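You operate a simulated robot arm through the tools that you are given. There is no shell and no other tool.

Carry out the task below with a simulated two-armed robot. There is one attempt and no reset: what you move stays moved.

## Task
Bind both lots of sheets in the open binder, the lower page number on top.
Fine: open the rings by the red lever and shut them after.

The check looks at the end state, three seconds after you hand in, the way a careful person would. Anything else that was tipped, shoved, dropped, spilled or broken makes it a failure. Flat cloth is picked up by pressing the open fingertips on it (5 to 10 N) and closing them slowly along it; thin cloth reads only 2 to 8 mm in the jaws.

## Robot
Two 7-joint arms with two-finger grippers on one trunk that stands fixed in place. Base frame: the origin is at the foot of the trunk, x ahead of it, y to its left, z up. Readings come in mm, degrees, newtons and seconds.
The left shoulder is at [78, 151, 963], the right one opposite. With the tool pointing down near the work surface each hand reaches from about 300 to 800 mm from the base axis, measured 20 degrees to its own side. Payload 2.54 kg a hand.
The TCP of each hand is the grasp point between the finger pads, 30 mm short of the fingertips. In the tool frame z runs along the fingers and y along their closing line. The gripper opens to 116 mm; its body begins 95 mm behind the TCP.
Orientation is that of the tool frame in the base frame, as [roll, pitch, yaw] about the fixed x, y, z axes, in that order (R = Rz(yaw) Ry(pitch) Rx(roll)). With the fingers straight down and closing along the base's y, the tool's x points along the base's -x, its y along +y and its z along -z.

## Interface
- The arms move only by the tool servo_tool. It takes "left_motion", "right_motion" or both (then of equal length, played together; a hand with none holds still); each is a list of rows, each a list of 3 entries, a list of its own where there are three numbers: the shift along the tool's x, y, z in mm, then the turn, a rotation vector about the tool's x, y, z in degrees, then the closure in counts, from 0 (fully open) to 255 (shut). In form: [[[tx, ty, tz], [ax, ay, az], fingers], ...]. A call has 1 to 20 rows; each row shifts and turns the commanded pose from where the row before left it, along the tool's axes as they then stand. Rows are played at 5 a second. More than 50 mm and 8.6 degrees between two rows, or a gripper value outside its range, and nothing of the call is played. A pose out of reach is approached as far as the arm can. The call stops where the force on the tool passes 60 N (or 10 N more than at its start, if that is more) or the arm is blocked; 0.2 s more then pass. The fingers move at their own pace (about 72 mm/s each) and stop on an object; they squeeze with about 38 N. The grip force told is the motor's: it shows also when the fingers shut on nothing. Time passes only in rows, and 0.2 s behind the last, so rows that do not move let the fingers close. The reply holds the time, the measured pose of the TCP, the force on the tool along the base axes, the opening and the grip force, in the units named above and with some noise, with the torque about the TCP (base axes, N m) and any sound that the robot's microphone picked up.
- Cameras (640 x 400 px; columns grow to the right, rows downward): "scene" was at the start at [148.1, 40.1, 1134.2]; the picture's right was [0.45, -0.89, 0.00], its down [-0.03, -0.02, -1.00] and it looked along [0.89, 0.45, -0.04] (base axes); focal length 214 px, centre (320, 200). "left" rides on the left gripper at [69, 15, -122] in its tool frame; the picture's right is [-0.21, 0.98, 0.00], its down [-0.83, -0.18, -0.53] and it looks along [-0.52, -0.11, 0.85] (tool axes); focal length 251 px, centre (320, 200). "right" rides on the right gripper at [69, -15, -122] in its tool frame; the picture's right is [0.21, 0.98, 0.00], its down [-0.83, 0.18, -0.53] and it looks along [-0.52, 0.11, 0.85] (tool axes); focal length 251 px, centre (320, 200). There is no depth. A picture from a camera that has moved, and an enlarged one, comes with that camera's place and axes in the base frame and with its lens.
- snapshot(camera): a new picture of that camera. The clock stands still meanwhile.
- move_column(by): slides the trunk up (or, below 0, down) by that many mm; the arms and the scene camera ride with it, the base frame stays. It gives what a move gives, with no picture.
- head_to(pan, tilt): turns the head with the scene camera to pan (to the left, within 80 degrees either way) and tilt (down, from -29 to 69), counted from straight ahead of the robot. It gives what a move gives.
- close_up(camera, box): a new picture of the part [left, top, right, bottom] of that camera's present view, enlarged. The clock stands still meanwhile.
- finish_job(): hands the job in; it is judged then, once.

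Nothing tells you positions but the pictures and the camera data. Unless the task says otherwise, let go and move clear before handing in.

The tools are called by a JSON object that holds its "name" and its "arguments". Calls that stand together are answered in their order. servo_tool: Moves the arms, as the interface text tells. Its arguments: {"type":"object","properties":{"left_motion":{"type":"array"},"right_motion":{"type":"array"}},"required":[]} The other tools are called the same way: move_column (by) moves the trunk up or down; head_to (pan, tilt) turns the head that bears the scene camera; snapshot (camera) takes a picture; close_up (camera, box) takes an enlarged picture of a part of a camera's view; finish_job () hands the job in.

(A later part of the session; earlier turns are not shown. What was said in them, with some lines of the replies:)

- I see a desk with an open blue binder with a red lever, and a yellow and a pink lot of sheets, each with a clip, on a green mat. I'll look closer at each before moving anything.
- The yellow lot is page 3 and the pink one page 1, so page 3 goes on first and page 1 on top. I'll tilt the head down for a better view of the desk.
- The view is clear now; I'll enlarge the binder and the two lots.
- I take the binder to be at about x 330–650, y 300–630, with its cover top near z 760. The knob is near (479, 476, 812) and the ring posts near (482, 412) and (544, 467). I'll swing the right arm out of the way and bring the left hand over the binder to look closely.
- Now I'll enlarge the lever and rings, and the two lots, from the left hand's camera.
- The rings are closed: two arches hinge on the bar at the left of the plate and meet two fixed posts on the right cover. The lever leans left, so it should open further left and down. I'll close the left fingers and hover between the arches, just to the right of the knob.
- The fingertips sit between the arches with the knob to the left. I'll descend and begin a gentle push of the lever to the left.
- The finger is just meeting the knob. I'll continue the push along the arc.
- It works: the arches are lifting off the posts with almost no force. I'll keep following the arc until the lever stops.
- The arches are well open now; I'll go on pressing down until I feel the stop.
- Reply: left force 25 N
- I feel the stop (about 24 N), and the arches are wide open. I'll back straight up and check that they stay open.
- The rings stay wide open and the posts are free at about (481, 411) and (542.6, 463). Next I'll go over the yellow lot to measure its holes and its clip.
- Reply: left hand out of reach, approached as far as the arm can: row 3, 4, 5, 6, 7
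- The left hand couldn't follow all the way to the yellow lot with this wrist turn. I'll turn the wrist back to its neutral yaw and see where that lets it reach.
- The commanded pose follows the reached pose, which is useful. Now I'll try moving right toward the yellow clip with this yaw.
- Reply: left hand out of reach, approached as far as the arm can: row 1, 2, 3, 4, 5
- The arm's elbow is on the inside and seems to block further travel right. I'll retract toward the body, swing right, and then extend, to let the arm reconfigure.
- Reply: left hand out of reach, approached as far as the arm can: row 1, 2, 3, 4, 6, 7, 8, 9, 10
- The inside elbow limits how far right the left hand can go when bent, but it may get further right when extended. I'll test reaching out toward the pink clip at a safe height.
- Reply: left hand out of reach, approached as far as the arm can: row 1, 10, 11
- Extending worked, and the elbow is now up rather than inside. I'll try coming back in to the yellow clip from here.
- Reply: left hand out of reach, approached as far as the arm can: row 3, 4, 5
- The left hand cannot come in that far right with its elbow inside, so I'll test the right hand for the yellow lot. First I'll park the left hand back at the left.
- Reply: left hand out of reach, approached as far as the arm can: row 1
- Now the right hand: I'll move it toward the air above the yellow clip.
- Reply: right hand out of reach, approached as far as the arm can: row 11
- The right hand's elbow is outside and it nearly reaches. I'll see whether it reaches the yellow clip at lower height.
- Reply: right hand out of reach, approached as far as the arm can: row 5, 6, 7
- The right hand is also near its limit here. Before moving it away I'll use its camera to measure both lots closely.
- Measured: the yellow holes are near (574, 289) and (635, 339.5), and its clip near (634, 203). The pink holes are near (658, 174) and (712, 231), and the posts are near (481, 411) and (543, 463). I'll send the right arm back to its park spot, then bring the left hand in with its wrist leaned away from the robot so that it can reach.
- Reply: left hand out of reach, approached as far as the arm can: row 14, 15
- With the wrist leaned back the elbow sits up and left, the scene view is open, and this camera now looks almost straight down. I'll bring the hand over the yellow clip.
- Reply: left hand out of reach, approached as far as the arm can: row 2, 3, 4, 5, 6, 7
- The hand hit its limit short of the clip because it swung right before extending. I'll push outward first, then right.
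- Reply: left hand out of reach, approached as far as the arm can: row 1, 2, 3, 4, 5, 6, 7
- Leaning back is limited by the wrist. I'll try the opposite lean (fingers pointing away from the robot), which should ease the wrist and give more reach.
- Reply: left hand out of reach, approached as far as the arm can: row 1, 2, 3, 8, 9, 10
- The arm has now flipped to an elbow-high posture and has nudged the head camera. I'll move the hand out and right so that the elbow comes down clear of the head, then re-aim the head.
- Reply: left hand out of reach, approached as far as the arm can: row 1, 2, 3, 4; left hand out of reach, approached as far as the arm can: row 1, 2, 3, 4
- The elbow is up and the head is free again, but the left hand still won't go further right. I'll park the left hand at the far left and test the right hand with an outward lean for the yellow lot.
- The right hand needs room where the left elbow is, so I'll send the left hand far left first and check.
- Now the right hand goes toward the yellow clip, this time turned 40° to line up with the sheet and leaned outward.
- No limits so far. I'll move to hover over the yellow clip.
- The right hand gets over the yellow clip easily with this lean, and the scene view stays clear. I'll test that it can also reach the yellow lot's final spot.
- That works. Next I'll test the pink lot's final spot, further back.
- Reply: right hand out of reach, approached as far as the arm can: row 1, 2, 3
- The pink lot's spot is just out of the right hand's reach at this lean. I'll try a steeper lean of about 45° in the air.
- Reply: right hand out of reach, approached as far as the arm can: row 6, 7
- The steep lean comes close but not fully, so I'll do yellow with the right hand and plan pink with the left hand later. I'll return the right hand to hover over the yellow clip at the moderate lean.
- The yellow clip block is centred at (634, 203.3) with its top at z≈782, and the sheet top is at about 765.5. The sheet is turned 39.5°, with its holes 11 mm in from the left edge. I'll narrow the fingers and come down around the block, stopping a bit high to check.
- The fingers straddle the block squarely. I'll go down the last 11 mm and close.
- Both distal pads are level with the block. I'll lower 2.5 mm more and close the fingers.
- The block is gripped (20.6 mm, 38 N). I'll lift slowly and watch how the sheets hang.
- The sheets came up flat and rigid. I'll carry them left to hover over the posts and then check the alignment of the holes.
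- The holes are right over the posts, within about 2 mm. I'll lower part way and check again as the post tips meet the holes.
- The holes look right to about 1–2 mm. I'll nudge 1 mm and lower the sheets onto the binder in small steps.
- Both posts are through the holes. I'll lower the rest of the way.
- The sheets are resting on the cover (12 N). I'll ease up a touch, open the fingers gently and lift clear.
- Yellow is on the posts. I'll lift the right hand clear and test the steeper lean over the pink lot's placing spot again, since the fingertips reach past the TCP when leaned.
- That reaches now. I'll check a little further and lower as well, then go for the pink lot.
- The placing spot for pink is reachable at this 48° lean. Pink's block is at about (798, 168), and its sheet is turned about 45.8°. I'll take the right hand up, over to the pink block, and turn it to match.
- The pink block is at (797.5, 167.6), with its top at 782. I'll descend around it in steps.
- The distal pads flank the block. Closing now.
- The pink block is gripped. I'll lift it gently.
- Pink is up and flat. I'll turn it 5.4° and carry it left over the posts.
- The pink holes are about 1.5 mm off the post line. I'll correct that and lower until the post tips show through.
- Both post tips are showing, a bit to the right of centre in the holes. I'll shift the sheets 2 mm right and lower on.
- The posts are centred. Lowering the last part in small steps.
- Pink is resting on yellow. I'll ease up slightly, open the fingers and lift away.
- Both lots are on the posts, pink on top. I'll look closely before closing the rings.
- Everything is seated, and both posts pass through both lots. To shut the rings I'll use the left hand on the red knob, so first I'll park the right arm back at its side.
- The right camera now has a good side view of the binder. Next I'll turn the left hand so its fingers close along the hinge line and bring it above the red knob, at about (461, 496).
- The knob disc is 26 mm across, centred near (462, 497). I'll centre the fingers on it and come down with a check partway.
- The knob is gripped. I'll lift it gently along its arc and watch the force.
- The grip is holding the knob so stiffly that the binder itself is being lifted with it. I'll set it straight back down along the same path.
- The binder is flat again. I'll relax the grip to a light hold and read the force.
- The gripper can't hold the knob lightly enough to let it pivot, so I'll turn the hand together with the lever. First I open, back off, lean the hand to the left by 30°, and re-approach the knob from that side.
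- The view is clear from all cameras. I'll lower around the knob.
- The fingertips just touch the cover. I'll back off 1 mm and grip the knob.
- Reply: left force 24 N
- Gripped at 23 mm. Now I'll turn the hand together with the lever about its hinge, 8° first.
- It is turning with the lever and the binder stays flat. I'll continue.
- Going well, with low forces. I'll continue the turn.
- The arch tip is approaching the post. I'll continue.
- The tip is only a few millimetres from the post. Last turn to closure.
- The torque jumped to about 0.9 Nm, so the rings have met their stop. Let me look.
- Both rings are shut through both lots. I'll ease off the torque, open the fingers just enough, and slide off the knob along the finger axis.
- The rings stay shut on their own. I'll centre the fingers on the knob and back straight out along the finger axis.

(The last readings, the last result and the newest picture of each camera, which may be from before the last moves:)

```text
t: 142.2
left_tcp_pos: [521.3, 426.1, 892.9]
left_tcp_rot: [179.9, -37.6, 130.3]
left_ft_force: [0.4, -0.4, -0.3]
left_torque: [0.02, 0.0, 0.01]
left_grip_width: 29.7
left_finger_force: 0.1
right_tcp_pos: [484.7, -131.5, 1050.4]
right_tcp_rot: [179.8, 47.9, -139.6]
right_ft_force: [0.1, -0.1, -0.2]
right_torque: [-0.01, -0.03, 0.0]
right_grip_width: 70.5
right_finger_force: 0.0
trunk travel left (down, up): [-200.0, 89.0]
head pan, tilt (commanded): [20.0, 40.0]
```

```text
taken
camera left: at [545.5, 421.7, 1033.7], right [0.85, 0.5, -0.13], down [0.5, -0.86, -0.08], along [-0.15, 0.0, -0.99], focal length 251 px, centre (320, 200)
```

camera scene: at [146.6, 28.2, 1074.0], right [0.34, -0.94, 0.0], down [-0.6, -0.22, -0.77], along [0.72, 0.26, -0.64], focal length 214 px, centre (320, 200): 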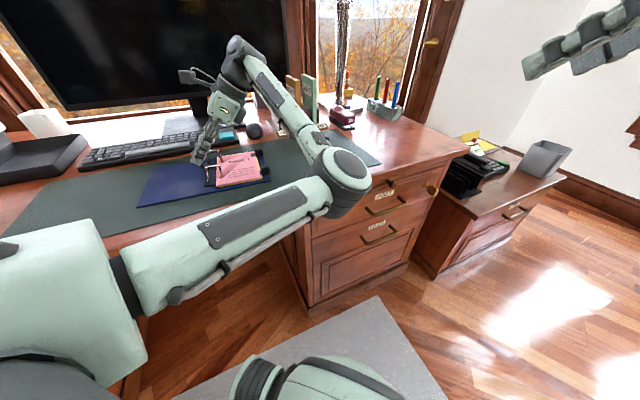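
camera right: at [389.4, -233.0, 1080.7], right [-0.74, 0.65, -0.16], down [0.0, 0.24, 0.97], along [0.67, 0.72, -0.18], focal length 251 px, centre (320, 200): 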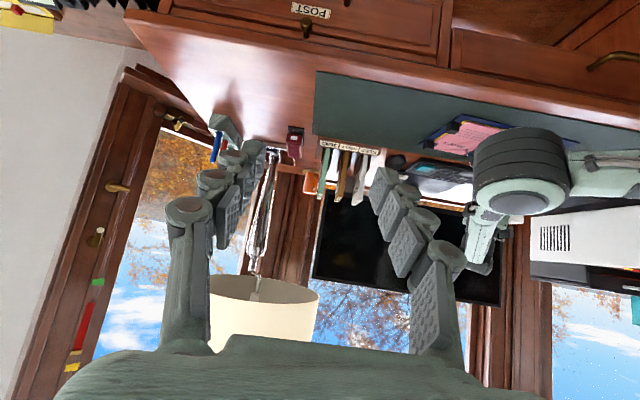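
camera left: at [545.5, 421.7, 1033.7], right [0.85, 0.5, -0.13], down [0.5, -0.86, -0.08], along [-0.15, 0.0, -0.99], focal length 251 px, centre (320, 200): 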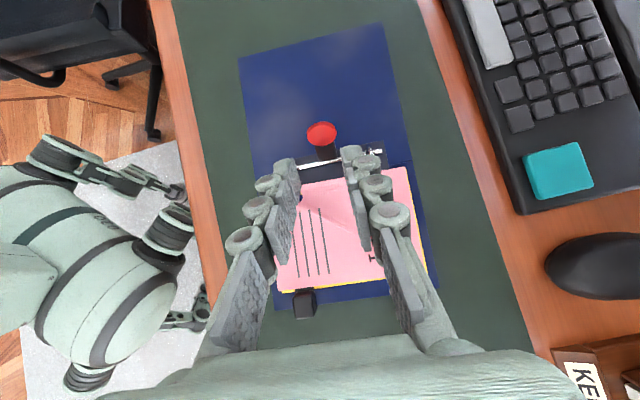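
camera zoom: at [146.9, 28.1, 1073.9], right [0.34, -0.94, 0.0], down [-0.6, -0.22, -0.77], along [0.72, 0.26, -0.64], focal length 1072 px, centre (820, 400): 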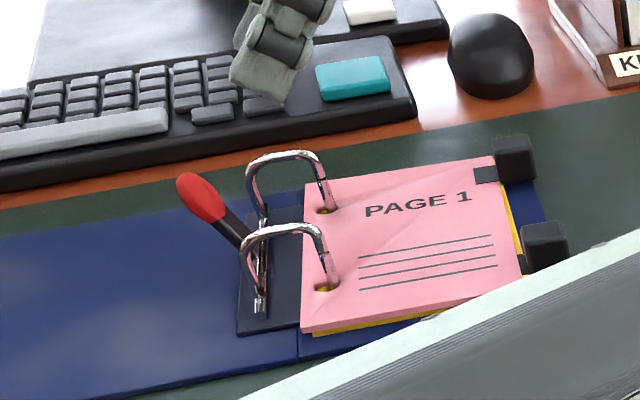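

Both lots are bound and the lever is back where it began. I'll now raise the left hand clear and park it.

{"name": "servo_tool", "arguments": {"left_motion": [[[20, 0, -26], [0, 0, 0], 150], [[20, 0, -26], [0, 0, 0], 100], [[20, 0, -26], [0, 0, 0], 50], [[10, 0, -13], [0, -7.6, 0], 0], [[0, 0, -10], [0, -7.6, 0], 0], [[0, 0, -10], [0, -7.6, 0], 0], [[0, 0, -10], [0, -7.6, 0], 0], [[0, 0, 0], [0, -7.6, 0], 0], [[30, -10, 0], [0, 0, 0], 0], [[30, -10, 0], [0, 0, 0], 0], [[30, -10, 0], [0, 0, 0], 0], [[0, 0, 0], [0, 0, 0], 0]]}}

{"name": "snapshot", "arguments": {"camera": "scene"}}

{"name": "snapshot", "arguments": {"camera": "left"}}

```text
t: 144.8
left_tcp_pos: [449.4, 468.1, 1035.3]
left_tcp_rot: [179.9, 0.6, 130.3]
left_ft_force: [0.3, 0.0, -0.2]
left_torque: [-0.03, 0.01, -0.03]
left_grip_width: 116.0
left_finger_force: 0.1
right_tcp_pos: [483.8, -131.4, 1050.2]
right_tcp_rot: [180.0, 48.1, -139.7]
right_ft_force: [-0.1, 0.4, -0.7]
right_torque: [0.01, -0.02, -0.04]
right_grip_width: 70.3
right_finger_force: 0.1
trunk travel left (down, up): [-200.0, 89.0]
head pan, tilt (commanded): [20.0, 40.0]
```

```text
taken
camera scene: at [146.8, 28.2, 1073.9], right [0.34, -0.94, 0.0], down [-0.6, -0.22, -0.77], along [0.72, 0.26, -0.64], focal length 214 px, centre (320, 200)
```

scene: 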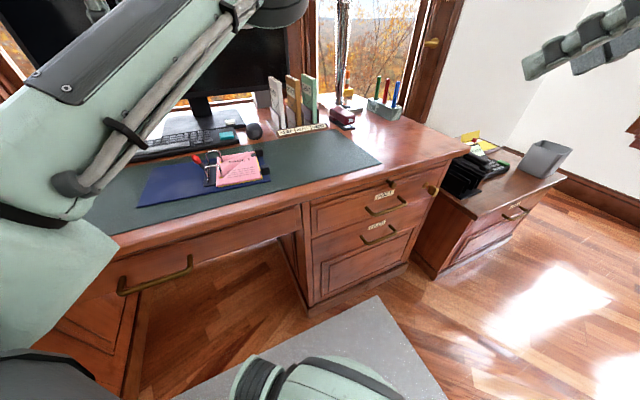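

```text
taken
camera left: at [415.2, 531.8, 1157.9], right [0.88, 0.47, 0.0], down [0.39, -0.74, 0.54], along [0.25, -0.48, -0.84], focal length 251 px, centre (320, 200)
```

left: 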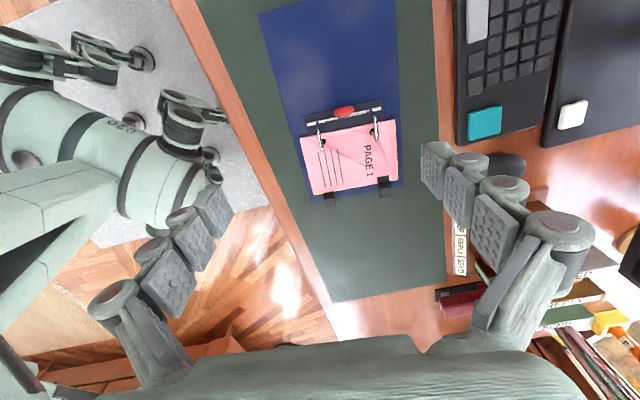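

{"name": "close_up", "arguments": {"camera": "scene", "box": [180, 140, 280, 200]}}

{"name": "close_up", "arguments": {"camera": "left", "box": [280, 80, 420, 220]}}

{"name": "close_up", "arguments": {"camera": "scene", "box": [230, 60, 430, 180]}}

{"name": "close_up", "arguments": {"camera": "right", "box": [400, 100, 560, 200]}}

```text
6.40 times, centred on (230, 170) of scene
camera zoom: at [146.8, 28.2, 1073.9], right [0.34, -0.94, 0.0], down [-0.6, -0.22, -0.77], along [0.72, 0.26, -0.64], focal length 1373 px, centre (896, 392)
```

zoom: 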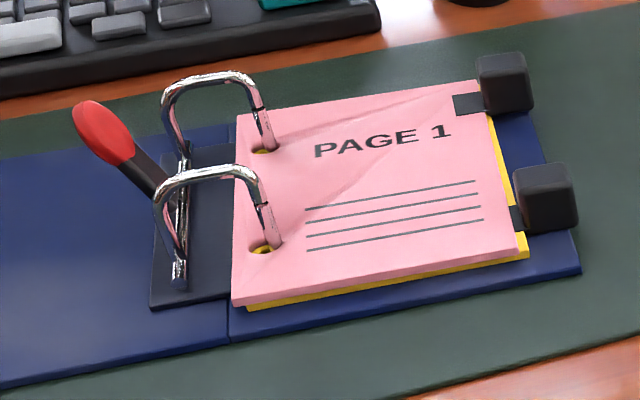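

```text
2.86 times, centred on (350, 150) of left
camera zoom: at [415.2, 531.8, 1157.9], right [0.88, 0.47, 0.0], down [0.39, -0.74, 0.54], along [0.25, -0.48, -0.84], focal length 718 px, centre (234, 343)
```

zoom: 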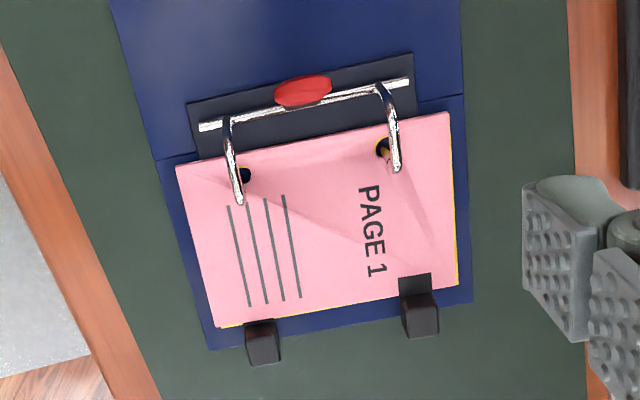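

```text
3.20 times, centred on (330, 120) of scene
camera zoom: at [146.8, 28.2, 1073.9], right [0.34, -0.94, 0.0], down [-0.6, -0.22, -0.77], along [0.72, 0.26, -0.64], focal length 686 px, centre (288, 456)
```

zoom: 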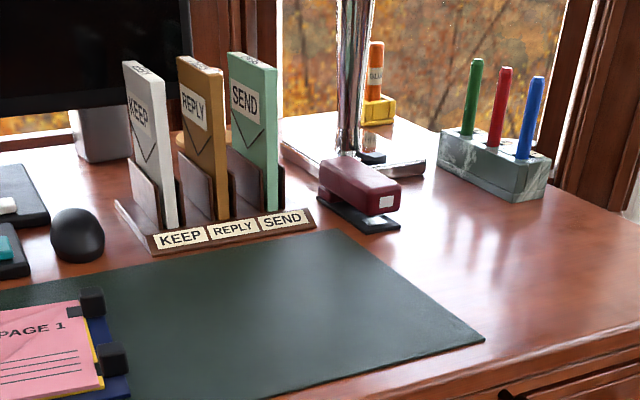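

```text
4.00 times, centred on (480, 150) of right
camera zoom: at [389.5, -232.6, 1080.7], right [-0.74, 0.65, -0.16], down [0.0, 0.24, 0.97], along [0.67, 0.72, -0.18], focal length 1006 px, centre (-320, 400)
```

zoom: 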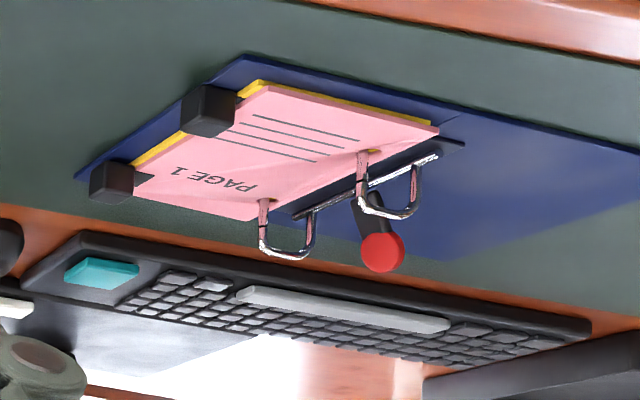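

The job is complete. Page 3 lies below and page 1 on top, and both rings run through both lots and are shut, with the lever back as it was. The rest of the desk is undisturbed and both hands are empty and clear. I'm handing in.

{"name": "finish_job", "arguments": {}}

```text
The job is handed in.
```

Both lots are bound in the binder, page 1 (pink) on top of page 3 (yellow), and I have handed the job in. I don't have the result of the check.

- **Rings:** I opened them with the red lever. To shut them I gripped the knob and turned the lever back until it met its stop. In the last pictures both rings meet their posts through both lots, and the lever is back where it started.
- **Binder lifted once:** On my first try at shutting the rings, the grip on the knob raised one side of the binder by about 10 mm. I set it straight back down; the lots stayed on the posts and it lies flat.
- **Head camera bumped:** Early on, the left arm pushed the robot's head camera out of position. It came back on its own.
- **Rest of the desk:** In the closing pictures the organizer, stapler, pens, keyboard and mouse look undisturbed. The mug at the far left was not in those views, but neither hand went near it.

Both hands are empty and well above the desk.
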